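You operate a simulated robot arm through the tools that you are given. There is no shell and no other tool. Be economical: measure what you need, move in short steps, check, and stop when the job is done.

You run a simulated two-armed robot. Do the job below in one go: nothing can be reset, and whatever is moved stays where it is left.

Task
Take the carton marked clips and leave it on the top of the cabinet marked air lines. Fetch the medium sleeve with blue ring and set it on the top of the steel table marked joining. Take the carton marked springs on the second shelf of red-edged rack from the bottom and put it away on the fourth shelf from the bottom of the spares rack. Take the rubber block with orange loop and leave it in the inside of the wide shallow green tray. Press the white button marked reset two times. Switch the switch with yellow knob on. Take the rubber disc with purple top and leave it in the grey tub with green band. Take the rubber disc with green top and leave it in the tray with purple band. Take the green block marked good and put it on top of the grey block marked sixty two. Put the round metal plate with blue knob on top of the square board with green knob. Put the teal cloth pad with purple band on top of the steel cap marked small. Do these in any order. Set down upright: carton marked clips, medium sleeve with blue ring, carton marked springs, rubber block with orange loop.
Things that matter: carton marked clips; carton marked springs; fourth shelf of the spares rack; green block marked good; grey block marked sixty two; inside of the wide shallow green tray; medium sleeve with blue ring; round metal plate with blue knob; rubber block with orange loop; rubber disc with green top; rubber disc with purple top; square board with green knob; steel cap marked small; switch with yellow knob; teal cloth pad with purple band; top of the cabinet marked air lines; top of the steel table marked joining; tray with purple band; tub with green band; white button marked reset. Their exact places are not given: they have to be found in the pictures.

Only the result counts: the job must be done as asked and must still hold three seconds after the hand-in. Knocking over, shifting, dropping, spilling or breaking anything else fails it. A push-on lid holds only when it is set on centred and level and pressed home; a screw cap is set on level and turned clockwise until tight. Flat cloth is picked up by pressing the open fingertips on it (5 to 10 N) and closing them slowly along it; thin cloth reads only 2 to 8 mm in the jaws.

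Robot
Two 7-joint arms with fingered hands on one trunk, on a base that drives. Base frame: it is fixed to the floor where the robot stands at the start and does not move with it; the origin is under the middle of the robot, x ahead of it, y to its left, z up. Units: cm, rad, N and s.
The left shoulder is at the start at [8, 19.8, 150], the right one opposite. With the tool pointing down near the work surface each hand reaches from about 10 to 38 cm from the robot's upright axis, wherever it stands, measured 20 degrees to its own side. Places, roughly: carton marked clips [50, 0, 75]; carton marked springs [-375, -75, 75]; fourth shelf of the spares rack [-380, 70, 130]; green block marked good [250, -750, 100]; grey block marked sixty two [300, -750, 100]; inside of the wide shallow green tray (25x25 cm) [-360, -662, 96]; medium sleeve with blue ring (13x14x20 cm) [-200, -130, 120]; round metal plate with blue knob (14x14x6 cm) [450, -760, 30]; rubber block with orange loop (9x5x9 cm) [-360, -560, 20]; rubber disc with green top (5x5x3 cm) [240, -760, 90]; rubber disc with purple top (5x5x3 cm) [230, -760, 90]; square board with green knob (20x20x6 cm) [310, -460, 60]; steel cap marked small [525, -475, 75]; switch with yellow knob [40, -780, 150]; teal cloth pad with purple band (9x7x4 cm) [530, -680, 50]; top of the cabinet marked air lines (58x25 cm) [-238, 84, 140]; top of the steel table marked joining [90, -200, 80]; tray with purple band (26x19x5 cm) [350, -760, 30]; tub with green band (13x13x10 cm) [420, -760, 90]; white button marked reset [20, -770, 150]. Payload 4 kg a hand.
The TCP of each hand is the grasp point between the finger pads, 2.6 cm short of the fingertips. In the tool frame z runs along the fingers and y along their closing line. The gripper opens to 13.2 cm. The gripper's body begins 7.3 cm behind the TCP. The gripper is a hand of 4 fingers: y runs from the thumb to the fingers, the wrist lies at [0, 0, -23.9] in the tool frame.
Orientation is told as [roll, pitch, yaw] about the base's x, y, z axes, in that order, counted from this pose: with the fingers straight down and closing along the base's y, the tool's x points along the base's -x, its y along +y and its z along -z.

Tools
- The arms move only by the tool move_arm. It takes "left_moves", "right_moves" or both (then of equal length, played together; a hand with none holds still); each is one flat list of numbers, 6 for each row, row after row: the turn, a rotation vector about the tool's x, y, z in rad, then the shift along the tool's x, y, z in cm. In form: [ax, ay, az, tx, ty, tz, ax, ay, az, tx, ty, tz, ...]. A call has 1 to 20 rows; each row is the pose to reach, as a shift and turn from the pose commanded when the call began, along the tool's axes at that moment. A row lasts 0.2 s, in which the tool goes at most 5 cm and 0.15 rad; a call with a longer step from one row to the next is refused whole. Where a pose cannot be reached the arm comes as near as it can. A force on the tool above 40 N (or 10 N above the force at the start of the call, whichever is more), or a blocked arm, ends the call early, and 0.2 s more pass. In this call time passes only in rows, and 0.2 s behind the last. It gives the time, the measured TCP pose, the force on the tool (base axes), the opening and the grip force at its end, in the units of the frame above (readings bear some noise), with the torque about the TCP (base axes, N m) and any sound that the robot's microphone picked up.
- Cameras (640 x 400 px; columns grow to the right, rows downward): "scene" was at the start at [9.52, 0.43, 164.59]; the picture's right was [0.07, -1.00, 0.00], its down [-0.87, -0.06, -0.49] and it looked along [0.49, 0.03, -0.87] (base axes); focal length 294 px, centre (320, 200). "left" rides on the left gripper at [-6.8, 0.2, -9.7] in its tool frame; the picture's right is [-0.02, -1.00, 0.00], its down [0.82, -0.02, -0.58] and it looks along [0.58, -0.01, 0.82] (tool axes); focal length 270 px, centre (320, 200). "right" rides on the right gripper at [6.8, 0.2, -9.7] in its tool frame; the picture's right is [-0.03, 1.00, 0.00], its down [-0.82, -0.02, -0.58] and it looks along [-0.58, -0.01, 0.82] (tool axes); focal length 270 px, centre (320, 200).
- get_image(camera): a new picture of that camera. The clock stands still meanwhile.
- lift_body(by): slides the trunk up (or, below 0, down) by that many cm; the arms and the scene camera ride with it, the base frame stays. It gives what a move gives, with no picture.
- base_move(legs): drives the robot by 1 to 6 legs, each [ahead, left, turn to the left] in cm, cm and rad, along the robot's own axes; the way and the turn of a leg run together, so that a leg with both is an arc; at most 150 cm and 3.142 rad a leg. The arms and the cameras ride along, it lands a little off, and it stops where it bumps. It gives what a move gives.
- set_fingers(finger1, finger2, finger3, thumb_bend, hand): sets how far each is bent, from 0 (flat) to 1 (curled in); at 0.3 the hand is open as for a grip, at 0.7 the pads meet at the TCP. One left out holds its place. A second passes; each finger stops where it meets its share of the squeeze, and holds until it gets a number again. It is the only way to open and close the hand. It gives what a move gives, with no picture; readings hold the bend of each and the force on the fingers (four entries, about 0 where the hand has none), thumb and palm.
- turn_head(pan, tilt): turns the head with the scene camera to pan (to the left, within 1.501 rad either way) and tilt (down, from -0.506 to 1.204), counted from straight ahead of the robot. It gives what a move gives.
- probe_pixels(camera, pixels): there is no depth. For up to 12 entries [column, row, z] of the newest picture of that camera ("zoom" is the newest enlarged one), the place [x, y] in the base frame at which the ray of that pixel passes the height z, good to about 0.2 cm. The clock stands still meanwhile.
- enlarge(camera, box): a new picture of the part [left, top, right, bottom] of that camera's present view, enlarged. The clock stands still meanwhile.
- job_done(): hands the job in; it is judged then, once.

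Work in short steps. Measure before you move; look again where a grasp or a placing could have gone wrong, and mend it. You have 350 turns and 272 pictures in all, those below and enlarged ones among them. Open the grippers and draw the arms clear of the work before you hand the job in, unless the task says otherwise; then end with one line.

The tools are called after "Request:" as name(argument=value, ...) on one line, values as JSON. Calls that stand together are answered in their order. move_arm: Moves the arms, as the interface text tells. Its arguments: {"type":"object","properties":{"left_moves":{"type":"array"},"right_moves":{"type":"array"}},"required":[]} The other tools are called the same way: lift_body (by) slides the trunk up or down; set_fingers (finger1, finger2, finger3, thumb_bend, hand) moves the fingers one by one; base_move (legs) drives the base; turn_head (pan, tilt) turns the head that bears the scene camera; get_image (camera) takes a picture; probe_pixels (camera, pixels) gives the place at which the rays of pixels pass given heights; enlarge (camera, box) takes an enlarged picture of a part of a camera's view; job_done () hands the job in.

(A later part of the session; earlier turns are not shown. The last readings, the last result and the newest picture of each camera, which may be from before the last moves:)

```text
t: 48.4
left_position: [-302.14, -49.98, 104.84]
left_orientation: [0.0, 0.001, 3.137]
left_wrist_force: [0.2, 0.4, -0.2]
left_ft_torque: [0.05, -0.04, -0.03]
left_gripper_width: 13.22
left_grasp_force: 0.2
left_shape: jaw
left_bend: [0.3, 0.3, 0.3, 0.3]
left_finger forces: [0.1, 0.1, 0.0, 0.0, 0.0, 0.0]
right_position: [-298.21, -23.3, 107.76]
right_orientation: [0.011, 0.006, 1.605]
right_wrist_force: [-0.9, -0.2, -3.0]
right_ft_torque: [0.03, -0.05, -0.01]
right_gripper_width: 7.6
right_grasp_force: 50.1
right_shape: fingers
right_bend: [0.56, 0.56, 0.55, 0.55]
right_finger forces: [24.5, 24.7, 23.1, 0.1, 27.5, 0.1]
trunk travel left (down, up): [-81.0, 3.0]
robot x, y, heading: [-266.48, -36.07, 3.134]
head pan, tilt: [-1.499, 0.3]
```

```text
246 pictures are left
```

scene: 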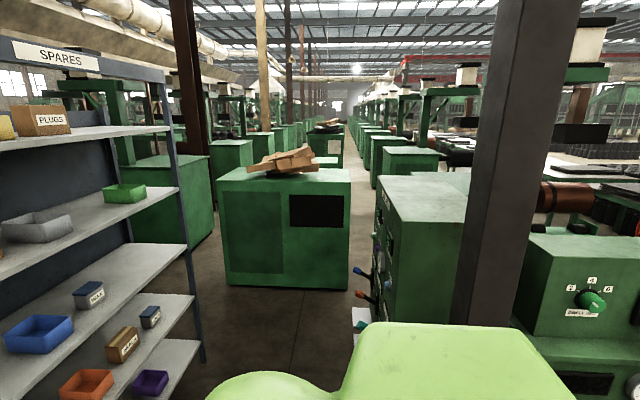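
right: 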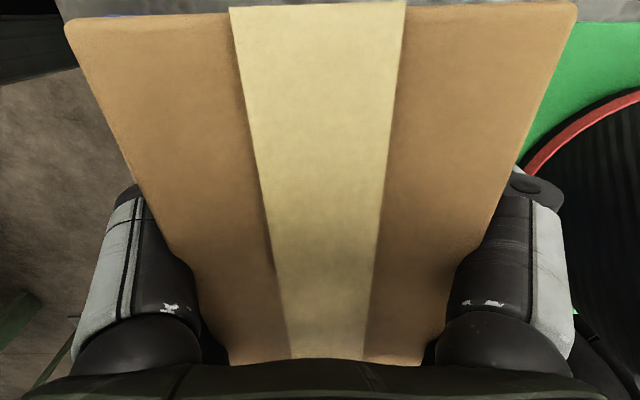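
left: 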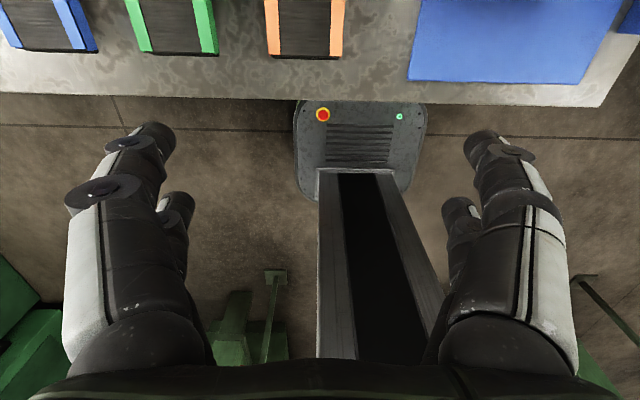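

Request:
enlarge(camera="scene", box=[340, 150, 520, 330])

Request:
probe_pixels(camera="scene", pixels=[[380, 176, 140], [402, 219, 140], [455, 222, 140], [487, 178, 140], [470, 172, 140], [460, 320, 100], [362, 305, 80]])

```text
2.22 times, centred on (430, 240) of scene
```

zoom: 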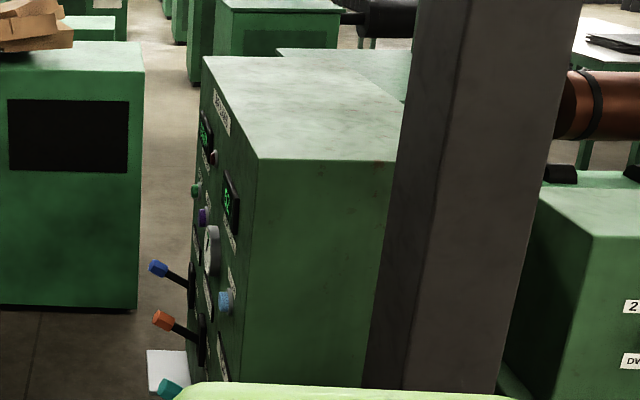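

```text
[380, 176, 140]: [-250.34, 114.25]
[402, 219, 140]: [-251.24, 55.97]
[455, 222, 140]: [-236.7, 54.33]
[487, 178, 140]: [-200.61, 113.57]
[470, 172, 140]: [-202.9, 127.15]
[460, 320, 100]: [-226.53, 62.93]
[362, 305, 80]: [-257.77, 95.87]
```

The cabinet top measures x -251..-225, y 56..114 at z=140, its lever face toward -x. I test whether the right hand can rise to ~150 with the tool pointing down.

Request:
lift_body(by=3)

Request:
move_arm(right_moves=[0, 0, 0, 0, 0, -4, 0, 0, 0, 0, 0, -8, 0, 0, 0, 0, 0, -12, 0, 0, 0, 0, 0, -16, 0, 0, 0, 0, 0, -20, 0, 0, 0, 0, 0, -24, 0, 0, 0, 0, 0, -28, 0, 0, 0, 0, 0, -32, 0, 0, 0, 0, 0, -36, 0, 0, 0, 0, 0, -40])

```text
t: 49.1
left_position: [-302.2, -50.01, 107.9]
left_orientation: [0.0, 0.001, 3.137]
left_wrist_force: [-0.2, -0.1, 0.4]
left_ft_torque: [0.0, -0.01, -0.05]
left_gripper_width: 13.21
left_grasp_force: 0.0
left_shape: jaw
left_bend: [0.3, 0.3, 0.3, 0.3]
left_finger forces: [0.0, 0.0, 0.0, 0.0, 0.1, 0.0]
right_position: [-298.28, -23.12, 110.68]
right_orientation: [0.012, 0.008, 1.605]
right_wrist_force: [0.4, -0.1, -2.5]
right_ft_torque: [0.02, 0.01, -0.04]
right_gripper_width: 7.57
right_grasp_force: 49.9
right_shape: fingers
right_bend: [0.56, 0.56, 0.55, 0.55]
right_finger forces: [24.5, 24.8, 23.1, 0.1, 27.6, 0.0]
trunk travel left (down, up): [-84.0, 0.0]
robot x, y, heading: [-266.04, -35.56, 3.137]
head pan, tilt: [-1.499, 0.3]
```

```text
t: 51.4
left_position: [-302.13, -50.11, 107.88]
left_orientation: [0.0, 0.0, 3.14]
left_wrist_force: [-0.5, 0.7, -0.7]
left_ft_torque: [-0.01, 0.0, 0.0]
left_gripper_width: 13.18
left_grasp_force: 0.1
left_shape: jaw
left_bend: [0.3, 0.3, 0.3, 0.3]
left_finger forces: [0.1, 0.0, 0.0, 0.0, 0.0, 0.0]
right_position: [-297.55, -23.03, 111.06]
right_orientation: [0.016, 0.007, 1.605]
right_wrist_force: [-0.5, 0.2, -1.8]
right_ft_torque: [0.01, 0.01, 0.01]
right_gripper_width: 7.62
right_grasp_force: 50.0
right_shape: fingers
right_bend: [0.56, 0.56, 0.55, 0.55]
right_finger forces: [24.5, 24.8, 23.1, 0.0, 27.5, 0.0]
right hand out of reach, approached as far as the arm can: row 1, 2, 3, 4, 5, 6, 7, 8, 9, 10
trunk travel left (down, up): [-84.0, 0.0]
robot x, y, heading: [-266.08, -36.11, 3.136]
head pan, tilt: [-1.499, 0.3]
```

Tool-down reach tops out at z≈111, so high places need near-horizontal fingers. I explore with the empty left hand: pitch it forward while raising to z≈145.

Request:
move_arm(left_moves=[0, -0.14, 0, -1, 0, -4, 0, -0.28, 0, -2, 0, -8, 0, -0.42, 0, -3, 0, -12, 0, -0.56, 0, -4, 0, -16, 0, -0.7, 0, -5, 0, -20, 0, -0.84, 0, -6, 0, -24, 0, -0.98, 0, -7, 0, -28, 0, -1.12, 0, -8, 0, -32, 0, -1.26, 0, -9, 0, -36, 0, -1.4, 0, -10, 0, -40])

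```text
t: 53.5
left_position: [-312.22, -49.87, 148.0]
left_orientation: [0.001, -1.4, 3.137]
left_wrist_force: [-0.1, -0.1, 1.3]
left_ft_torque: [-0.01, -0.03, 0.01]
left_gripper_width: 13.21
left_grasp_force: 0.1
left_shape: jaw
left_bend: [0.3, 0.3, 0.3, 0.3]
left_finger forces: [0.0, 0.0, 0.0, 0.0, 0.1, 0.0]
right_position: [-297.81, -23.21, 111.04]
right_orientation: [0.012, 0.009, 1.606]
right_wrist_force: [-0.7, -0.3, -2.4]
right_ft_torque: [0.0, -0.02, 0.03]
right_gripper_width: 7.59
right_grasp_force: 50.4
right_shape: fingers
right_bend: [0.56, 0.56, 0.55, 0.55]
right_finger forces: [24.5, 24.7, 23.2, 0.0, 27.3, 0.0]
trunk travel left (down, up): [-84.0, 0.0]
robot x, y, heading: [-265.9, -35.66, 3.135]
head pan, tilt: [-1.499, 0.3]
```

Reached horizontally. I test how steep the hand can be at this height by rotating back.

Request:
move_arm(left_moves=[0, 0.14, 0, 0, 0, 0, 0, 0.28, 0, 0, 0, 0, 0, 0.42, 0, 0, 0, 0, 0, 0.56, 0, 0, 0, 0, 0, 0.7, 0, 0, 0, 0, 0, 0.84, 0, 0, 0, 0])

```text
t: 55.0
left_position: [-324.25, -49.74, 140.85]
left_orientation: [-0.001, -0.557, 3.138]
left_wrist_force: [-0.5, 1.4, -0.6]
left_ft_torque: [-0.01, -0.03, 0.05]
left_gripper_width: 13.2
left_grasp_force: 0.0
left_shape: jaw
left_bend: [0.3, 0.3, 0.3, 0.3]
left_finger forces: [0.0, 0.0, 0.0, 0.1, 0.1, 0.0]
left hand out of reach, approached as far as the arm can: row 3, 4, 5, 6
right_position: [-297.87, -23.13, 111.05]
right_orientation: [0.008, 0.006, 1.606]
right_wrist_force: [0.5, 0.4, -1.8]
right_ft_torque: [0.0, -0.04, 0.0]
right_gripper_width: 7.57
right_grasp_force: 49.6
right_shape: fingers
right_bend: [0.56, 0.56, 0.55, 0.55]
right_finger forces: [24.5, 24.8, 23.0, 0.0, 27.4, 0.1]
trunk travel left (down, up): [-84.0, 0.0]
robot x, y, heading: [-266.1, -36.07, 3.138]
head pan, tilt: [-1.499, 0.3]
```

Request:
move_arm(left_moves=[0, 0.14, 0, -1, 0, -1.7, 0, 0.28, 0, -2.1, 0, -3.4, 0, 0.42, 0, -2.1, 0, -3.4, 0, 0.557, 0, -2.1, 0, -3.4])

```text
t: 56.0
left_position: [-332.86, -48.99, 141.65]
left_orientation: [0.0, -0.001, 3.137]
left_wrist_force: [-0.9, 0.6, 0.4]
left_ft_torque: [-0.04, -0.01, 0.04]
left_gripper_width: 13.17
left_grasp_force: 0.1
left_shape: jaw
left_bend: [0.3, 0.3, 0.3, 0.3]
left_finger forces: [0.0, 0.0, 0.0, 0.0, 0.0, 0.0]
left hand out of reach, approached as far as the arm can: row 1, 2, 3, 4
right_position: [-297.72, -23.05, 111.09]
right_orientation: [0.011, 0.008, 1.607]
right_wrist_force: [-0.2, -0.1, -2.3]
right_ft_torque: [0.0, 0.03, 0.03]
right_gripper_width: 7.54
right_grasp_force: 50.0
right_shape: fingers
right_bend: [0.56, 0.56, 0.55, 0.55]
right_finger forces: [24.5, 24.9, 22.9, 0.2, 27.2, 0.0]
trunk travel left (down, up): [-84.0, 0.0]
robot x, y, heading: [-266.08, -35.84, 3.141]
head pan, tilt: [-1.499, 0.3]
```

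With the arm stretched ~65 cm ahead, tool-down at z≈142 is reachable. I tuck the left arm back, turn to face +x, and shift along the cabinet's face.

Request:
move_arm(left_moves=[0, 0, 0, 0, 0, 4.5, 0, 0, 0, 0, 0, 9, 0, 0, 0, 0, 0, 13.5, 0, 0, 0, 3, 0, 17, 0, 0, 0, 6, 0, 20.5, 0, 0, 0, 9, 0, 24, 0, 0, 0, 12, 0, 27, 0, 0, 0, 15, 0, 30, 0, 0, 0, 19, 0, 33, 0, 0, 0, 23, 0, 35, 0, 0, 0, 27, 0, 36, 0, 0, 0, 31, 0, 37])

Request:
base_move(legs=[[0, 0, -3.138], [-54, 0, 0]])

Request:
turn_head(pan=0.6, tilt=0.4)

Request:
get_image(camera="scene")

```text
t: 58.5
left_position: [-301.72, -49.08, 104.91]
left_orientation: [0.002, -0.004, 3.139]
left_wrist_force: [0.0, -0.8, 0.6]
left_ft_torque: [0.0, 0.01, 0.02]
left_gripper_width: 13.21
left_grasp_force: 0.0
left_shape: jaw
left_bend: [0.3, 0.3, 0.3, 0.3]
left_finger forces: [0.1, 0.0, 0.0, 0.1, 0.0, 0.1]
right_position: [-297.54, -23.1, 111.15]
right_orientation: [0.014, 0.007, 1.605]
right_wrist_force: [0.3, 0.6, -1.4]
right_ft_torque: [-0.01, 0.01, 0.0]
right_gripper_width: 7.58
right_grasp_force: 49.4
right_shape: fingers
right_bend: [0.56, 0.56, 0.55, 0.55]
right_finger forces: [24.3, 24.9, 22.8, 0.1, 27.3, 0.1]
trunk travel left (down, up): [-84.0, 0.0]
robot x, y, heading: [-266.12, -35.69, 3.139]
head pan, tilt: [-1.499, 0.3]
```

```text
t: 69.0
left_position: [-283.21, -22.15, 104.69]
left_orientation: [0.0, 0.001, -0.026]
left_wrist_force: [0.5, 0.9, 0.1]
left_ft_torque: [-0.01, 0.01, 0.0]
left_gripper_width: 13.22
left_grasp_force: 0.1
left_shape: jaw
left_bend: [0.3, 0.3, 0.3, 0.3]
left_finger forces: [0.1, 0.0, 0.0, 0.0, 0.0, 0.0]
right_position: [-287.99, -47.88, 110.95]
right_orientation: [0.013, 0.008, -1.559]
right_wrist_force: [0.3, -0.2, -2.0]
right_ft_torque: [0.0, 0.0, -0.01]
right_gripper_width: 7.36
right_grasp_force: 49.1
right_shape: fingers
right_bend: [0.56, 0.56, 0.55, 0.55]
right_finger forces: [24.6, 24.8, 22.3, 0.1, 26.8, 0.0]
trunk travel left (down, up): [-84.0, 0.0]
robot x, y, heading: [-319.38, -34.57, -0.026]
head pan, tilt: [-1.499, 0.3]
```

```text
t: 71.0
left_position: [-283.36, -21.98, 104.69]
left_orientation: [0.001, -0.004, -0.025]
left_wrist_force: [-0.3, -0.7, -0.6]
left_ft_torque: [-0.01, 0.05, 0.0]
left_gripper_width: 13.18
left_grasp_force: 0.2
left_shape: jaw
left_bend: [0.3, 0.3, 0.3, 0.3]
left_finger forces: [0.0, 0.0, 0.1, 0.0, 0.1, 0.0]
right_position: [-288.26, -47.82, 110.94]
right_orientation: [0.014, 0.008, -1.559]
right_wrist_force: [-0.8, 0.7, -2.6]
right_ft_torque: [-0.04, -0.01, -0.03]
right_gripper_width: 7.37
right_grasp_force: 49.1
right_shape: fingers
right_bend: [0.56, 0.56, 0.55, 0.55]
right_finger forces: [24.6, 24.7, 22.4, 0.1, 26.8, 0.0]
trunk travel left (down, up): [-84.0, 0.0]
robot x, y, heading: [-319.65, -34.68, -0.028]
head pan, tilt: [0.6, 0.4]
```

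```text
244 pictures are left
```

scene: 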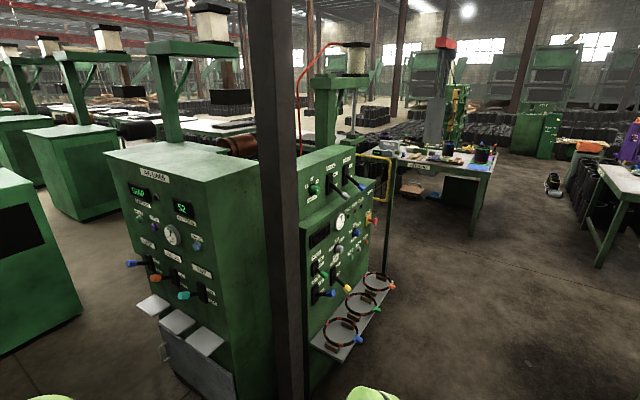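

Request:
base_move(legs=[[0, 0, 0.028], [0, 125, 0]])

Request:
turn_head(pan=-0.1, tilt=0.5)

Request:
get_image(camera="scene")

```text
t: 77.7
left_position: [-284.11, 104.15, 104.65]
left_orientation: [0.001, -0.003, 0.004]
left_wrist_force: [-0.2, -0.9, -0.1]
left_ft_torque: [-0.01, 0.0, 0.02]
left_gripper_width: 13.2
left_grasp_force: 0.0
left_shape: jaw
left_bend: [0.3, 0.3, 0.3, 0.3]
left_finger forces: [0.0, 0.0, 0.0, 0.0, 0.1, 0.0]
right_position: [-288.16, 78.04, 111.0]
right_orientation: [0.013, 0.009, -1.529]
right_wrist_force: [0.9, 0.2, -1.5]
right_ft_torque: [0.0, 0.01, 0.0]
right_gripper_width: 7.34
right_grasp_force: 49.8
right_shape: fingers
right_bend: [0.56, 0.56, 0.55, 0.55]
right_finger forces: [24.6, 24.8, 22.5, 0.1, 26.8, 0.1]
trunk travel left (down, up): [-84.0, 0.0]
robot x, y, heading: [-319.99, 90.3, 0.006]
head pan, tilt: [0.6, 0.4]
```

```text
t: 78.8
left_position: [-284.21, 104.25, 104.69]
left_orientation: [0.001, -0.004, 0.005]
left_wrist_force: [-0.4, 0.6, 0.2]
left_ft_torque: [0.03, 0.0, 0.01]
left_gripper_width: 13.2
left_grasp_force: 0.1
left_shape: jaw
left_bend: [0.3, 0.3, 0.3, 0.3]
left_finger forces: [0.0, 0.1, 0.0, 0.0, 0.0, 0.0]
right_position: [-288.18, 78.17, 111.0]
right_orientation: [0.014, 0.008, -1.527]
right_wrist_force: [-0.3, 0.1, -2.1]
right_ft_torque: [-0.02, 0.01, -0.01]
right_gripper_width: 7.35
right_grasp_force: 49.0
right_shape: fingers
right_bend: [0.56, 0.56, 0.55, 0.55]
right_finger forces: [24.4, 24.8, 22.5, 0.0, 26.9, 0.0]
trunk travel left (down, up): [-84.0, 0.0]
robot x, y, heading: [-320.01, 90.78, 0.005]
head pan, tilt: [-0.099, 0.499]
```

```text
243 pictures are left
```

scene: 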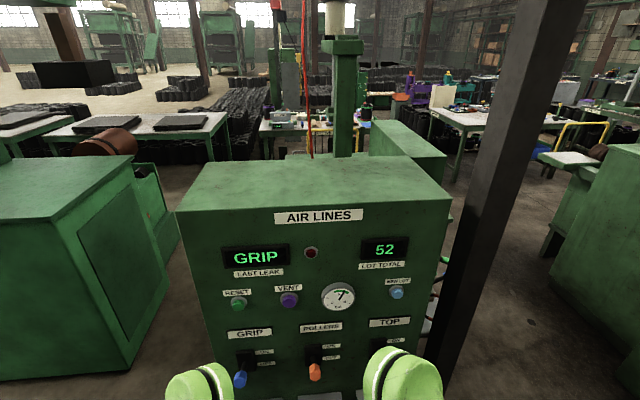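

Cabinet labelled AIR LINES is straight ahead. I back 12 cm for clearance, then raise and stretch the right arm with the carton.

Request:
base_move(legs=[[-12, 0, 0]])

Request:
move_arm(right_moves=[0, 0, 0, 0, 4, 0, 0, 0, 0, 0, 8, -3, 0, 0, 0, 0, 12, -6, 0, 0, 0, 0, 15, -9, 0, 0, 0, 0, 18, -12, 0, 0, 0, 0, 21, -15.5, 0, 0, 0, 0, 24, -19, 0, 0, 0, 0, 26, -23, 0, 0, 0, 0, 28, -27, 0, 0, 0, 0, 30, -31, 0, 0, 0, 0, 32, -35, 0, 0, 0, 0, 34, -38])

```text
t: 80.0
left_position: [-295.4, 104.2, 104.6]
left_orientation: [0.0, 0.005, 0.005]
left_wrist_force: [1.3, -0.3, -0.5]
left_ft_torque: [0.02, 0.03, 0.02]
left_gripper_width: 13.18
left_grasp_force: 0.0
left_shape: jaw
left_bend: [0.3, 0.3, 0.3, 0.3]
left_finger forces: [0.0, 0.0, 0.1, 0.1, 0.0, 0.0]
right_position: [-299.62, 78.13, 110.86]
right_orientation: [0.007, 0.006, -1.525]
right_wrist_force: [0.1, 0.4, -1.7]
right_ft_torque: [-0.03, 0.0, -0.01]
right_gripper_width: 7.31
right_grasp_force: 49.3
right_shape: fingers
right_bend: [0.56, 0.56, 0.55, 0.55]
right_finger forces: [24.8, 24.9, 22.6, 0.0, 27.0, 0.1]
trunk travel left (down, up): [-84.0, 0.0]
robot x, y, heading: [-332.06, 90.6, 0.002]
head pan, tilt: [-0.099, 0.499]
```

```text
t: 82.6
left_position: [-295.95, 104.23, 104.83]
left_orientation: [0.001, -0.004, 0.004]
left_wrist_force: [0.1, 0.9, 0.6]
left_ft_torque: [0.01, -0.01, -0.01]
left_gripper_width: 13.17
left_grasp_force: 0.1
left_shape: jaw
left_bend: [0.3, 0.3, 0.3, 0.3]
left_finger forces: [0.1, 0.0, 0.0, 0.1, 0.0, 0.1]
right_position: [-266.96, 79.38, 148.77]
right_orientation: [0.015, 0.009, -1.527]
right_wrist_force: [-0.4, 0.2, -1.3]
right_ft_torque: [-0.02, 0.01, -0.01]
right_gripper_width: 6.79
right_grasp_force: 45.5
right_shape: fingers
right_bend: [0.55, 0.55, 0.54, 0.54]
right_finger forces: [22.3, 23.0, 20.7, 0.0, 24.0, 0.0]
right hand out of reach, approached as far as the arm can: row 1, 2, 3, 4, 5, 6, 7, 8, 9, 10, 11, 12
trunk travel left (down, up): [-84.0, 0.0]
robot x, y, heading: [-331.81, 90.92, -0.002]
head pan, tilt: [-0.099, 0.499]
```

Request:
get_image(camera="scene")

Request:
get_image(camera="right")

```text
242 pictures are left
```

scene: 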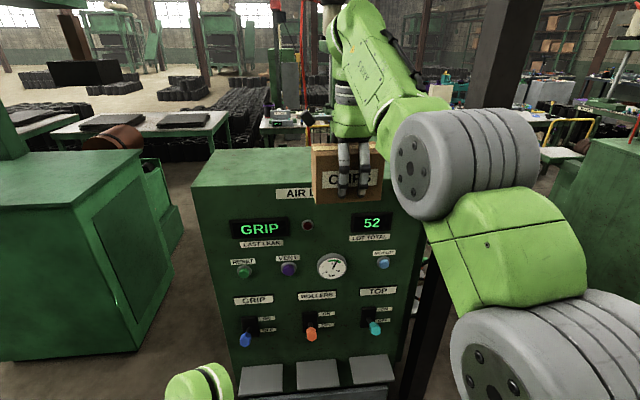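

```text
241 pictures are left
```

right: 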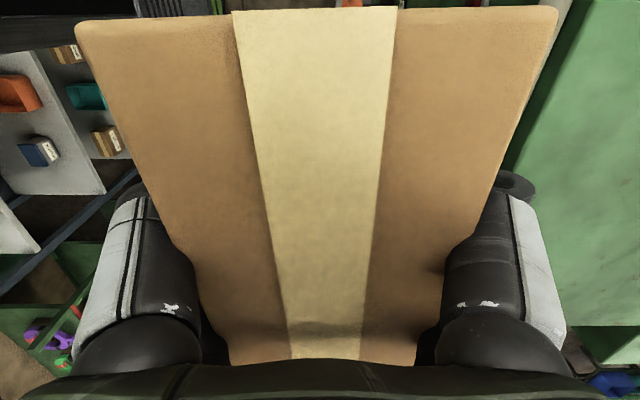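

Request:
probe_pixels(camera="scene", pixels=[[318, 203, 144], [318, 203, 142], [318, 203, 140], [318, 203, 138], [314, 148, 154], [314, 148, 150], [314, 148, 152], [380, 196, 142], [198, 190, 140], [400, 180, 140], [224, 149, 140], [375, 147, 140]])

```text
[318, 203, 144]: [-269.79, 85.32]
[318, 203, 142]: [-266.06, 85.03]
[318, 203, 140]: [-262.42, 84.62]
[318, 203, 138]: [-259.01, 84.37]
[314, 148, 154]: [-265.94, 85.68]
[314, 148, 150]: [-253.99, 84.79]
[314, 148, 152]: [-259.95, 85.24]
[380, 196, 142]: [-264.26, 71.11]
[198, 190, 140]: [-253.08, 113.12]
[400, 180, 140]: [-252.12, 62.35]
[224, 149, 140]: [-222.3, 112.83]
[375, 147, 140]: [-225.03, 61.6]
```

Carton bottom is about 144.3 (top of cabinet 140). I pull the left hand back from the levers and drive ahead 28 cm so the carton is over the middle of the top.

Request:
move_arm(left_moves=[0, 0, 0, 4, 0, 0, 0, 0, 0, 8, 0, 0, 0, 0, 0, 12, 0, 0, 0, 0, 0, 15, 0, 0])

Request:
base_move(legs=[[28, 0, 0]])

Request:
get_image(camera="scene")

```text
t: 83.6
left_position: [-311.0, 104.14, 104.74]
left_orientation: [0.001, -0.003, 0.005]
left_wrist_force: [0.3, 0.0, 0.0]
left_ft_torque: [0.01, -0.02, -0.01]
left_gripper_width: 13.2
left_grasp_force: 0.0
left_shape: jaw
left_bend: [0.3, 0.3, 0.3, 0.3]
left_finger forces: [0.1, 0.1, 0.1, 0.1, 0.0, 0.0]
right_position: [-266.74, 79.36, 148.72]
right_orientation: [0.012, 0.007, -1.529]
right_wrist_force: [-0.8, 0.5, -2.0]
right_ft_torque: [-0.01, 0.0, -0.02]
right_gripper_width: 6.79
right_grasp_force: 44.4
right_shape: fingers
right_bend: [0.55, 0.55, 0.54, 0.54]
right_finger forces: [22.2, 23.0, 20.6, 0.1, 23.9, 0.0]
trunk travel left (down, up): [-84.0, 0.0]
robot x, y, heading: [-331.74, 90.7, -0.001]
head pan, tilt: [-0.099, 0.499]
```

```text
t: 85.6
left_position: [-283.39, 104.26, 104.78]
left_orientation: [-0.001, -0.007, 0.003]
left_wrist_force: [-0.5, 0.2, -0.1]
left_ft_torque: [-0.01, -0.03, -0.02]
left_gripper_width: 13.19
left_grasp_force: 0.1
left_shape: jaw
left_bend: [0.3, 0.3, 0.3, 0.3]
left_finger forces: [0.1, 0.1, 0.0, 0.0, 0.0, 0.0]
right_position: [-239.59, 79.32, 149.03]
right_orientation: [0.019, 0.007, -1.529]
right_wrist_force: [-1.3, 0.4, -1.0]
right_ft_torque: [-0.01, -0.05, 0.02]
right_gripper_width: 6.81
right_grasp_force: 44.4
right_shape: fingers
right_bend: [0.55, 0.55, 0.54, 0.54]
right_finger forces: [22.1, 22.9, 20.6, 0.1, 23.8, 0.0]
trunk travel left (down, up): [-84.0, 0.0]
robot x, y, heading: [-304.05, 90.91, 0.003]
head pan, tilt: [-0.099, 0.499]
```

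```text
240 pictures are left
```

scene: 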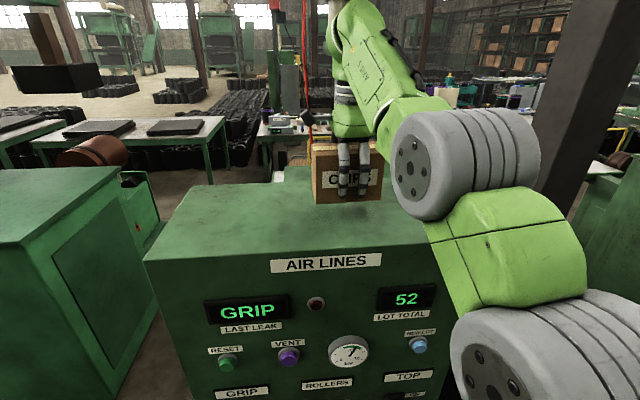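

Request:
move_arm(right_moves=[0, 0, 0, 0, 0, 1.5, 0, 0, 0, 0, 0, 3, 0, 0, 0, 0, 0, 3.5])

Request:
move_arm(right_moves=[0, 0, 0, 0, 0, 0.3])

Request:
move_arm(right_moves=[0, 0, 0, 0, 0, 0.3])

Request:
get_image(camera="scene")

```text
t: 86.4
left_position: [-283.16, 104.09, 104.73]
left_orientation: [-0.001, -0.003, 0.005]
left_wrist_force: [0.6, -0.5, 0.2]
left_ft_torque: [0.02, 0.03, 0.02]
left_gripper_width: 13.19
left_grasp_force: 0.0
left_shape: jaw
left_bend: [0.3, 0.3, 0.3, 0.3]
left_finger forces: [0.1, 0.1, 0.0, 0.0, 0.1, 0.0]
right_position: [-237.8, 79.43, 145.7]
right_orientation: [0.012, 0.006, -1.531]
right_wrist_force: [-0.2, 0.0, -2.1]
right_ft_torque: [-0.03, 0.0, -0.02]
right_gripper_width: 6.81
right_grasp_force: 44.1
right_shape: fingers
right_bend: [0.55, 0.55, 0.54, 0.54]
right_finger forces: [21.8, 22.6, 20.2, 0.0, 23.4, 0.1]
right hand out of reach, approached as far as the arm can: row 1, 2, 3
trunk travel left (down, up): [-84.0, 0.0]
robot x, y, heading: [-303.81, 90.9, 0.003]
head pan, tilt: [-0.099, 0.499]
```

```text
t: 86.8
left_position: [-283.02, 104.23, 104.61]
left_orientation: [0.0, -0.003, 0.004]
left_wrist_force: [0.6, 0.3, -0.2]
left_ft_torque: [-0.03, -0.03, -0.01]
left_gripper_width: 13.22
left_grasp_force: 0.0
left_shape: jaw
left_bend: [0.3, 0.3, 0.3, 0.3]
left_finger forces: [0.0, 0.1, 0.1, 0.0, 0.0, 0.0]
right_position: [-237.72, 79.38, 145.39]
right_orientation: [0.011, 0.007, -1.529]
right_wrist_force: [0.0, 0.3, -1.5]
right_ft_torque: [0.02, -0.02, -0.03]
right_gripper_width: 6.78
right_grasp_force: 43.9
right_shape: fingers
right_bend: [0.55, 0.55, 0.54, 0.54]
right_finger forces: [21.9, 22.6, 20.3, 0.1, 23.5, 0.0]
trunk travel left (down, up): [-84.0, 0.0]
robot x, y, heading: [-303.87, 90.7, 0.002]
head pan, tilt: [-0.099, 0.499]
```

```text
t: 87.2
left_position: [-282.95, 104.17, 104.53]
left_orientation: [0.0, -0.003, 0.003]
left_wrist_force: [0.3, -0.9, 0.1]
left_ft_torque: [0.0, 0.03, 0.03]
left_gripper_width: 13.19
left_grasp_force: 0.0
left_shape: jaw
left_bend: [0.3, 0.3, 0.3, 0.3]
left_finger forces: [0.0, 0.0, 0.1, 0.0, 0.1, 0.0]
right_position: [-237.48, 79.5, 145.07]
right_orientation: [0.012, 0.007, -1.529]
right_wrist_force: [0.4, -0.5, -1.6]
right_ft_torque: [-0.02, -0.01, -0.01]
right_gripper_width: 6.78
right_grasp_force: 43.8
right_shape: fingers
right_bend: [0.55, 0.55, 0.54, 0.54]
right_finger forces: [21.9, 22.6, 20.2, 0.0, 23.5, 0.0]
trunk travel left (down, up): [-84.0, 0.0]
robot x, y, heading: [-303.73, 90.92, -0.001]
head pan, tilt: [-0.099, 0.499]
```

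```text
239 pictures are left
```

scene: 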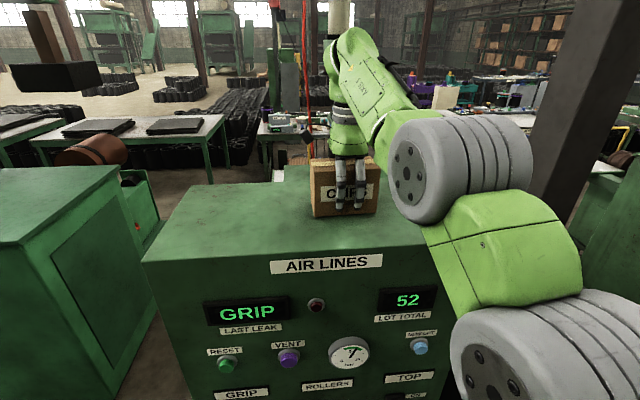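

No contact yet; I continue down in small steps.

Request:
move_arm(right_moves=[0, 0, 0, 0, 0, 0.4])

Request:
move_arm(right_moves=[0, 0, 0, 0, 0, 0.4])

Request:
move_arm(right_moves=[0, 0, 0, 0, 0, 0.4])

```text
t: 87.6
left_position: [-283.12, 104.33, 104.59]
left_orientation: [-0.001, -0.005, 0.003]
left_wrist_force: [0.9, -0.2, 0.0]
left_ft_torque: [0.0, -0.02, 0.02]
left_gripper_width: 13.19
left_grasp_force: 0.0
left_shape: jaw
left_bend: [0.3, 0.3, 0.3, 0.3]
left_finger forces: [0.1, 0.0, 0.0, 0.1, 0.1, 0.0]
right_position: [-237.49, 79.46, 144.74]
right_orientation: [0.012, 0.007, -1.529]
right_wrist_force: [0.2, 0.7, -2.4]
right_ft_torque: [-0.05, -0.02, 0.04]
right_gripper_width: 6.77
right_grasp_force: 44.1
right_shape: fingers
right_bend: [0.55, 0.55, 0.54, 0.54]
right_finger forces: [21.7, 22.6, 20.1, 0.1, 23.3, 0.0]
right hand out of reach, approached as far as the arm can: row 1
trunk travel left (down, up): [-84.0, 0.0]
robot x, y, heading: [-303.91, 90.93, 0.005]
head pan, tilt: [-0.099, 0.499]
```

```text
t: 88.0
left_position: [-283.19, 104.29, 104.8]
left_orientation: [-0.001, -0.004, 0.003]
left_wrist_force: [-0.3, -1.1, 0.5]
left_ft_torque: [0.02, -0.03, 0.01]
left_gripper_width: 13.2
left_grasp_force: 0.1
left_shape: jaw
left_bend: [0.3, 0.3, 0.3, 0.3]
left_finger forces: [0.0, 0.0, 0.0, 0.0, 0.0, 0.1]
right_position: [-237.48, 79.43, 144.78]
right_orientation: [0.019, 0.008, -1.53]
right_wrist_force: [3.0, 0.5, 12.9]
right_ft_torque: [-0.07, 0.34, -0.01]
right_gripper_width: 6.8
right_grasp_force: 48.7
right_shape: fingers
right_bend: [0.55, 0.55, 0.54, 0.54]
right_finger forces: [24.5, 25.9, 22.9, 0.0, 25.3, 0.0]
trunk travel left (down, up): [-84.0, 0.0]
robot x, y, heading: [-303.68, 90.99, 0.0]
head pan, tilt: [-0.099, 0.499]
```

```text
t: 88.4
left_position: [-283.35, 104.29, 104.75]
left_orientation: [0.0, -0.005, 0.003]
left_wrist_force: [-0.1, 0.3, -0.3]
left_ft_torque: [0.01, -0.01, 0.06]
left_gripper_width: 13.19
left_grasp_force: 0.1
left_shape: jaw
left_bend: [0.3, 0.3, 0.3, 0.3]
left_finger forces: [0.0, 0.0, 0.1, 0.0, 0.0, 0.0]
right_position: [-237.57, 79.43, 144.67]
right_orientation: [0.025, 0.006, -1.529]
right_wrist_force: [7.4, -2.2, 33.2]
right_ft_torque: [0.05, 0.88, 0.08]
right_gripper_width: 6.82
right_grasp_force: 56.5
right_shape: fingers
right_bend: [0.55, 0.55, 0.54, 0.54]
right_finger forces: [28.2, 30.3, 25.4, 0.0, 28.8, 0.1]
trunk travel left (down, up): [-84.0, 0.0]
robot x, y, heading: [-304.14, 90.77, 0.003]
head pan, tilt: [-0.099, 0.499]
```

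Contact at TCP z≈144.7. I back up 0.4 cm to unload, then open the fingers.

Request:
move_arm(right_moves=[0, 0, 0, 0, 0, -0.5])

Request:
set_fingers(hand="right", finger1=0.45, finger2=0.45, finger3=0.45, thumb_bend=0.45)

Request:
set_fingers(hand="right", finger1=0.3, finger2=0.3, finger3=0.3, thumb_bend=0.3)

Request:
get_image(camera="right")

```text
t: 88.8
left_position: [-283.15, 104.32, 104.68]
left_orientation: [-0.001, -0.004, 0.003]
left_wrist_force: [0.8, 0.5, 0.0]
left_ft_torque: [-0.01, 0.0, -0.01]
left_gripper_width: 13.17
left_grasp_force: 0.2
left_shape: jaw
left_bend: [0.3, 0.3, 0.3, 0.3]
left_finger forces: [0.0, 0.1, 0.0, 0.1, 0.0, 0.0]
right_position: [-237.64, 79.51, 144.66]
right_orientation: [0.018, 0.006, -1.53]
right_wrist_force: [9.9, -0.2, 29.3]
right_ft_torque: [-0.01, 0.6, -0.01]
right_gripper_width: 6.81
right_grasp_force: 54.6
right_shape: fingers
right_bend: [0.55, 0.55, 0.54, 0.54]
right_finger forces: [29.2, 30.6, 23.6, 0.0, 26.0, 0.1]
trunk travel left (down, up): [-84.0, 0.0]
robot x, y, heading: [-303.78, 90.5, 0.004]
head pan, tilt: [-0.099, 0.499]
```

```text
t: 89.8
left_position: [-283.23, 104.23, 104.65]
left_orientation: [-0.001, -0.003, 0.002]
left_wrist_force: [-0.4, -0.1, -1.1]
left_ft_torque: [-0.01, 0.0, 0.06]
left_gripper_width: 13.16
left_grasp_force: 0.1
left_shape: jaw
left_bend: [0.3, 0.3, 0.3, 0.3]
left_finger forces: [0.1, 0.0, 0.1, 0.0, 0.1, 0.0]
right_position: [-237.65, 79.54, 144.77]
right_orientation: [0.014, 0.007, -1.53]
right_wrist_force: [9.2, -1.7, 28.8]
right_ft_torque: [0.04, 0.37, 0.01]
right_gripper_width: 8.82
right_grasp_force: 22.0
right_shape: fingers
right_bend: [0.45, 0.45, 0.45, 0.45]
right_finger forces: [12.5, 14.4, 8.4, 0.0, 8.5, 0.0]
trunk travel left (down, up): [-84.0, 0.0]
robot x, y, heading: [-303.98, 90.85, 0.002]
head pan, tilt: [-0.099, 0.499]
```

```text
t: 90.8
left_position: [-283.2, 104.36, 104.66]
left_orientation: [0.0, -0.004, 0.003]
left_wrist_force: [0.5, 0.2, -0.1]
left_ft_torque: [-0.01, 0.0, -0.01]
left_gripper_width: 13.2
left_grasp_force: 0.1
left_shape: jaw
left_bend: [0.3, 0.3, 0.3, 0.3]
left_finger forces: [0.1, 0.0, 0.1, 0.0, 0.0, 0.1]
right_position: [-237.62, 79.53, 144.51]
right_orientation: [0.01, 0.007, -1.53]
right_wrist_force: [0.2, -0.5, 5.1]
right_ft_torque: [-0.04, -0.18, 0.0]
right_gripper_width: 13.36
right_grasp_force: 2.8
right_shape: fingers
right_bend: [0.3, 0.3, 0.3, 0.3]
right_finger forces: [2.0, 2.6, 0.7, 0.1, 0.8, 0.0]
trunk travel left (down, up): [-84.0, 0.0]
robot x, y, heading: [-303.93, 90.54, 0.001]
head pan, tilt: [-0.099, 0.499]
```

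```text
238 pictures are left
```

right: 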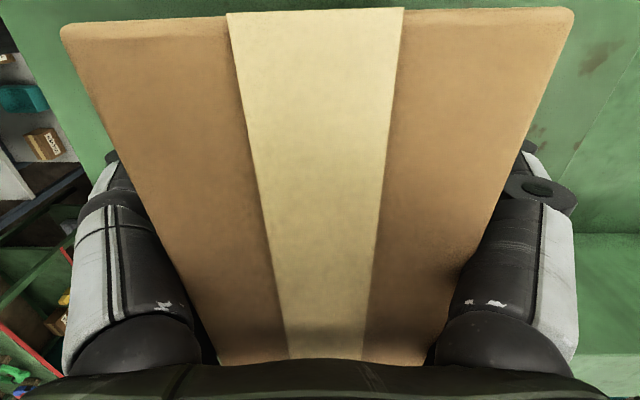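

Carton released. Rising over its top may be out of reach, so I lift 1 cm to unload and slide the open hand out along the carton's long axis by strafing right.

Request:
move_arm(right_moves=[0, 0, 0, 0, 0, -0.5, 0, 0, 0, 0, 0, -1])

Request:
get_image(camera="scene")

```text
t: 91.4
left_position: [-283.08, 104.22, 104.63]
left_orientation: [0.001, -0.004, 0.004]
left_wrist_force: [-0.5, 0.3, -0.3]
left_ft_torque: [0.01, 0.02, 0.01]
left_gripper_width: 13.22
left_grasp_force: 0.1
left_shape: jaw
left_bend: [0.3, 0.3, 0.3, 0.3]
left_finger forces: [0.1, 0.0, 0.0, 0.0, 0.0, 0.0]
right_position: [-237.51, 79.42, 145.52]
right_orientation: [0.012, 0.006, -1.528]
right_wrist_force: [-0.3, 1.1, 0.5]
right_ft_torque: [0.07, -0.02, 0.03]
right_gripper_width: 13.31
right_grasp_force: 0.1
right_shape: fingers
right_bend: [0.3, 0.3, 0.3, 0.3]
right_finger forces: [0.0, 0.0, 0.0, 0.0, 0.0, 0.0]
trunk travel left (down, up): [-84.0, 0.0]
robot x, y, heading: [-304.03, 90.35, 0.002]
head pan, tilt: [-0.099, 0.499]
```

```text
237 pictures are left
```

scene: 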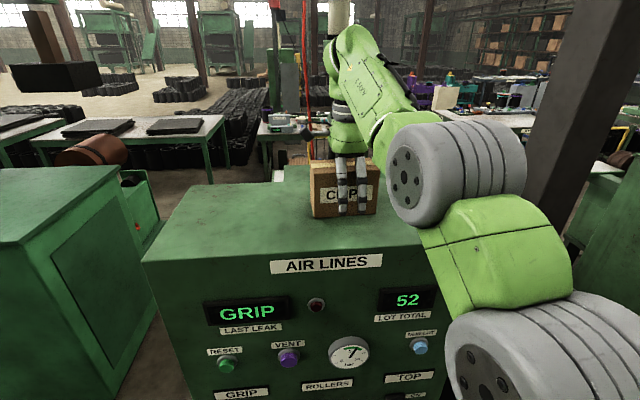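

Request:
base_move(legs=[[0, -15, 0]])

Request:
get_image(camera="right")

```text
t: 92.8
left_position: [-282.96, 89.86, 104.51]
left_orientation: [-0.003, -0.005, 0.003]
left_wrist_force: [-0.5, 0.0, -0.3]
left_ft_torque: [-0.03, 0.03, 0.03]
left_gripper_width: 13.18
left_grasp_force: 0.1
left_shape: jaw
left_bend: [0.3, 0.3, 0.3, 0.3]
left_finger forces: [0.0, 0.1, 0.0, 0.1, 0.1, 0.0]
right_position: [-237.45, 65.22, 145.69]
right_orientation: [0.014, 0.003, -1.53]
right_wrist_force: [-0.2, 0.7, 0.6]
right_ft_torque: [-0.04, -0.01, -0.03]
right_gripper_width: 13.33
right_grasp_force: 0.1
right_shape: fingers
right_bend: [0.3, 0.3, 0.3, 0.3]
right_finger forces: [0.0, 0.1, 0.0, 0.0, 0.1, 0.0]
trunk travel left (down, up): [-84.0, 0.0]
robot x, y, heading: [-303.82, 75.62, 0.002]
head pan, tilt: [-0.099, 0.499]
```

```text
236 pictures are left
```

right: 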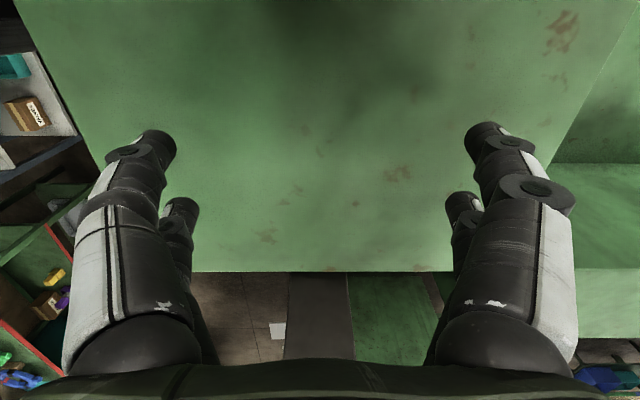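

Request:
base_move(legs=[[0, -3, 0], [-27, 0, 0]])

Request:
get_image(camera="scene")

```text
t: 95.1
left_position: [-309.42, 86.5, 104.56]
left_orientation: [0.0, 0.002, -0.002]
left_wrist_force: [0.6, -0.9, 0.6]
left_ft_torque: [-0.01, 0.01, -0.05]
left_gripper_width: 13.19
left_grasp_force: 0.0
left_shape: jaw
left_bend: [0.3, 0.3, 0.3, 0.3]
left_finger forces: [0.1, 0.0, 0.0, 0.1, 0.0, 0.0]
right_position: [-263.72, 61.52, 145.18]
right_orientation: [0.009, 0.006, -1.536]
right_wrist_force: [0.8, 0.4, -0.6]
right_ft_torque: [-0.01, 0.07, -0.01]
right_gripper_width: 13.32
right_grasp_force: 0.0
right_shape: fingers
right_bend: [0.3, 0.3, 0.3, 0.3]
right_finger forces: [0.0, 0.1, 0.0, 0.1, 0.0, 0.1]
trunk travel left (down, up): [-84.0, 0.0]
robot x, y, heading: [-330.93, 73.07, -0.001]
head pan, tilt: [-0.099, 0.499]
```

```text
235 pictures are left
```

scene: 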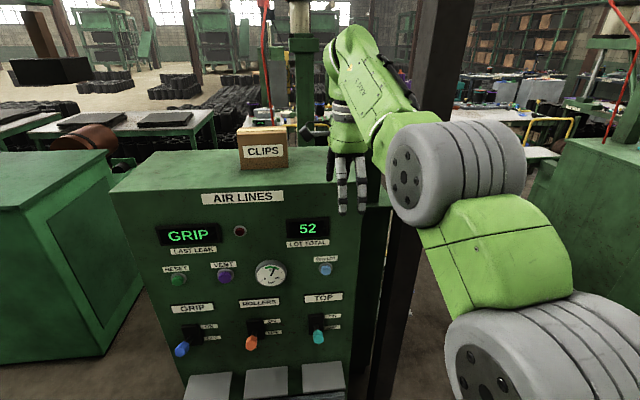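

Clips carton stands on AIR LINES. I fold the right arm back and undo the yaw, then head toward the red-edged rack.

Request:
move_arm(right_moves=[0, 0, 0, 0, -2, 3, 0, 0, 0, 0, -4, 7, 0, 0, 0, 0, -6, 11, 0, 0, 0, 0, -8, 15, 0, 0, 0, 0, -11, 19, 0, 0, 0, 0, -14, 23, 0, 0, 0, 0, -17, 26, 0, 0, 0, 0, -20, 29, 0, 0, 0, 0, -23, 32, 0, 0, 0, 0, -26, 35, 0, 0, 0, 0, -30, 37, 0, 0, 0, 0, -33, 38])

Request:
move_arm(right_moves=[0, 0, -0.14, 0, 0, 0, 0, 0, -0.28, 0, 0, 0, 0, 0, -0.42, 0, 0, 0, 0, 0, -0.56, 0, 0, 0, 0, 0, -0.7, 0, 0, 0, 0, 0, -0.84, 0, 0, 0, 0, 0, -0.98, 0, 0, 0, 0, 0, -1.12, 0, 0, 0, 0, 0, -1.26, 0, 0, 0, 0, 0, -1.4, 0, 0, 0, 0, 0, -1.535, 0, 0, 0])

Request:
base_move(legs=[[10, 0, 0], [0, -75, 0], [60, -53, 0], [0, 0, 3.1416]])

Request:
turn_head(pan=0.3, tilt=0.5)

Request:
get_image(camera="scene")

```text
t: 97.7
left_position: [-309.81, 86.35, 104.69]
left_orientation: [-0.001, -0.004, -0.002]
left_wrist_force: [0.5, -0.2, -0.3]
left_ft_torque: [0.01, -0.05, 0.01]
left_gripper_width: 13.18
left_grasp_force: 0.0
left_shape: jaw
left_bend: [0.3, 0.3, 0.3, 0.3]
left_finger forces: [0.1, 0.0, 0.0, 0.0, 0.1, 0.0]
right_position: [-262.3, 62.73, 135.89]
right_orientation: [0.013, 0.007, -1.532]
right_wrist_force: [-0.3, -0.1, 0.2]
right_ft_torque: [-0.02, 0.0, 0.0]
right_gripper_width: 13.29
right_grasp_force: 0.2
right_shape: fingers
right_bend: [0.3, 0.3, 0.3, 0.3]
right_finger forces: [0.1, 0.1, 0.1, 0.1, 0.0, 0.0]
right hand out of reach, approached as far as the arm can: row 1, 2, 3, 4, 5, 6, 7, 8, 9, 10, 11, 12
trunk travel left (down, up): [-84.0, 0.0]
robot x, y, heading: [-330.61, 73.03, -0.006]
head pan, tilt: [-0.099, 0.499]
```

```text
t: 100.1
left_position: [-309.79, 86.37, 104.75]
left_orientation: [0.0, -0.004, -0.002]
left_wrist_force: [-0.7, -0.3, 0.7]
left_ft_torque: [-0.03, -0.02, 0.03]
left_gripper_width: 13.18
left_grasp_force: 0.1
left_shape: jaw
left_bend: [0.3, 0.3, 0.3, 0.3]
left_finger forces: [0.1, 0.1, 0.0, 0.1, 0.0, 0.0]
right_position: [-262.37, 62.99, 135.82]
right_orientation: [0.008, -0.013, 0.004]
right_wrist_force: [0.1, -0.2, 0.7]
right_ft_torque: [0.02, -0.01, -0.03]
right_gripper_width: 13.27
right_grasp_force: 0.1
right_shape: fingers
right_bend: [0.3, 0.3, 0.3, 0.3]
right_finger forces: [0.0, 0.0, 0.0, 0.1, 0.1, 0.0]
right hand out of reach, approached as far as the arm can: row 2, 3, 4, 5, 6, 7, 8, 9, 10, 11
trunk travel left (down, up): [-84.0, 0.0]
robot x, y, heading: [-330.9, 73.35, 0.0]
head pan, tilt: [-0.099, 0.499]
```

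```text
refused: 3.1416 is not a number from -3.14159 to 3.14159
```

```text
t: 101.0
left_position: [-309.67, 86.3, 104.58]
left_orientation: [0.0, -0.004, -0.002]
left_wrist_force: [-0.2, 0.3, 0.3]
left_ft_torque: [-0.01, -0.01, -0.02]
left_gripper_width: 13.21
left_grasp_force: 0.0
left_shape: jaw
left_bend: [0.3, 0.3, 0.3, 0.3]
left_finger forces: [0.1, 0.1, 0.0, 0.0, 0.1, 0.0]
right_position: [-262.29, 62.94, 135.79]
right_orientation: [0.008, -0.012, -0.001]
right_wrist_force: [0.2, -0.9, -0.7]
right_ft_torque: [-0.02, 0.01, 0.04]
right_gripper_width: 13.27
right_grasp_force: 0.0
right_shape: fingers
right_bend: [0.3, 0.3, 0.3, 0.3]
right_finger forces: [0.0, 0.0, 0.0, 0.0, 0.0, 0.0]
trunk travel left (down, up): [-84.0, 0.0]
robot x, y, heading: [-330.62, 72.68, -0.002]
head pan, tilt: [0.3, 0.499]
```

```text
234 pictures are left
```

scene: 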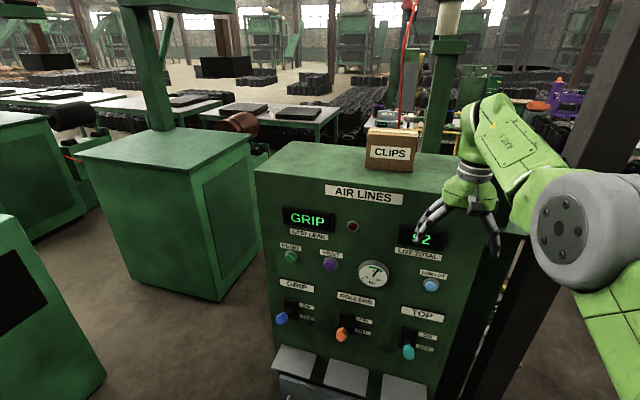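

The right arm is still stretched out and needs open space to fold. I strafe right past the post first.

Request:
base_move(legs=[[0, -100, 0]])

Request:
move_arm(right_moves=[0, 0, 0, 0, 0, 4, 0, 0, 0, 0, 0, 8, 0, 0, 0, 0, 0, 12, 0, 0, 0, 0, 0, 16, 0, 0, 0, 0, 0, 20, 0, 0, 0, 0, 0, 24, 0, 0, 0, 3, 0, 27, 0, 0, 0, 7, 0, 30, 0, 0, 0, 11, 0, 32, 0, 0, 0, 15, 0, 32, 0, 0, 0, 19, 0, 32, 0, 0, 0, 23, 0, 32, 0, 0, 0, 27, 0, 32, 0, 0, 0, 31, 0, 32])

```text
t: 106.1
left_position: [-310.03, -12.78, 104.67]
left_orientation: [0.0, -0.003, 0.003]
left_wrist_force: [0.4, 0.2, -0.3]
left_ft_torque: [-0.02, -0.01, -0.03]
left_gripper_width: 13.2
left_grasp_force: 0.0
left_shape: jaw
left_bend: [0.3, 0.3, 0.3, 0.3]
left_finger forces: [0.0, 0.0, 0.1, 0.0, 0.0, 0.0]
right_position: [-262.34, -35.9, 135.8]
right_orientation: [0.006, -0.011, 0.002]
right_wrist_force: [-0.4, 1.1, 0.8]
right_ft_torque: [0.01, -0.02, 0.01]
right_gripper_width: 13.29
right_grasp_force: 0.1
right_shape: fingers
right_bend: [0.3, 0.3, 0.3, 0.3]
right_finger forces: [0.0, 0.1, 0.0, 0.0, 0.0, 0.0]
trunk travel left (down, up): [-84.0, 0.0]
robot x, y, heading: [-330.58, -26.43, 0.002]
head pan, tilt: [0.3, 0.499]
```

```text
t: 109.1
left_position: [-309.9, -12.81, 104.7]
left_orientation: [0.0, -0.004, 0.001]
left_wrist_force: [-0.6, 0.2, 0.2]
left_ft_torque: [0.01, 0.0, 0.03]
left_gripper_width: 13.19
left_grasp_force: 0.0
left_shape: jaw
left_bend: [0.3, 0.3, 0.3, 0.3]
left_finger forces: [0.1, 0.0, 0.1, 0.0, 0.1, 0.0]
right_position: [-262.93, -33.21, 135.9]
right_orientation: [0.007, -0.01, 0.005]
right_wrist_force: [-0.2, 1.5, 0.1]
right_ft_torque: [0.0, -0.01, -0.01]
right_gripper_width: 13.27
right_grasp_force: 0.2
right_shape: fingers
right_bend: [0.3, 0.3, 0.3, 0.3]
right_finger forces: [0.0, 0.0, 0.0, 0.0, 0.0, 0.0]
right hand out of reach, approached as far as the arm can: row 1, 2, 3, 4, 5, 6, 7, 8, 9, 10, 11, 12, 13, 14
trunk travel left (down, up): [-84.0, 0.0]
robot x, y, heading: [-330.91, -26.47, 0.001]
head pan, tilt: [0.3, 0.499]
```

The arm is stuck in its configuration. I try moving outward and pitching the hand forward to free it.

Request:
move_arm(right_moves=[0, -0.14, 0, 0, -2, 0, 0, -0.28, 0, 0, -4, 0, 0, -0.42, 0, 0, -6, 0, 0, -0.56, 0, 0, -8, 0, 0, -0.7, 0, 0, -10, 0])

Request:
get_image(camera="scene")

```text
t: 110.3
left_position: [-309.91, -13.11, 104.76]
left_orientation: [0.003, -0.003, 0.001]
left_wrist_force: [-0.1, -0.3, -0.7]
left_ft_torque: [0.02, -0.01, 0.03]
left_gripper_width: 13.19
left_grasp_force: 0.1
left_shape: jaw
left_bend: [0.3, 0.3, 0.3, 0.3]
left_finger forces: [0.1, 0.1, 0.0, 0.0, 0.1, 0.0]
right_position: [-246.27, -44.29, 141.51]
right_orientation: [0.011, -0.708, -0.005]
right_wrist_force: [-0.3, -0.5, -0.3]
right_ft_torque: [0.0, -0.01, 0.0]
right_gripper_width: 13.31
right_grasp_force: 0.0
right_shape: fingers
right_bend: [0.3, 0.3, 0.3, 0.3]
right_finger forces: [0.1, 0.0, 0.1, 0.0, 0.0, 0.0]
right hand out of reach, approached as far as the arm can: row 1, 2, 3, 4, 5
trunk travel left (down, up): [-84.0, 0.0]
robot x, y, heading: [-330.7, -26.59, -0.002]
head pan, tilt: [0.3, 0.499]
```

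```text
233 pictures are left
```

scene: 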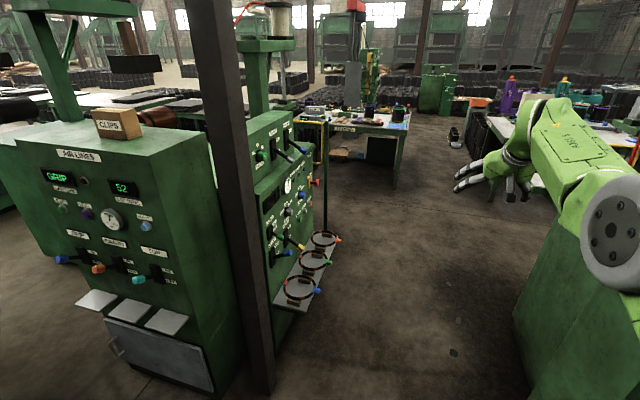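

Request:
move_arm(right_moves=[0, -0.1, 0, 3, 0, -2.6, 0, -0.2, 0, 6, 0, -5.2, 0, -0.3, 0, 9, 0, -7.8, 0, -0.4, 0, 12, 0, -10.4, 0, -0.5, 0, 15, 0, -13, 0, -0.6, 0, 18, 0, -15.6, 0, -0.7, 0, 21, 0, -18.2, 0, -0.7, 0, 24, 0, -20.5, 0, -0.7, 0, 27, 0, -22.7])

```text
t: 112.3
left_position: [-309.85, -12.95, 104.64]
left_orientation: [0.001, -0.003, 0.001]
left_wrist_force: [0.4, -0.5, 0.3]
left_ft_torque: [0.0, 0.02, -0.04]
left_gripper_width: 13.21
left_grasp_force: 0.0
left_shape: jaw
left_bend: [0.3, 0.3, 0.3, 0.3]
left_finger forces: [0.0, 0.1, 0.0, 0.0, 0.0, 0.0]
right_position: [-238.42, -41.95, 155.9]
right_orientation: [0.05, -1.409, -0.046]
right_wrist_force: [0.5, 1.3, 0.3]
right_ft_torque: [0.0, 0.03, 0.0]
right_gripper_width: 13.28
right_grasp_force: 0.0
right_shape: fingers
right_bend: [0.3, 0.3, 0.3, 0.3]
right_finger forces: [0.1, 0.1, 0.0, 0.1, 0.0, 0.0]
right hand out of reach, approached as far as the arm can: row 1, 2, 3, 4, 5, 6, 7, 8, 9
trunk travel left (down, up): [-84.0, 0.0]
robot x, y, heading: [-330.79, -26.54, 0.002]
head pan, tilt: [0.3, 0.499]
```

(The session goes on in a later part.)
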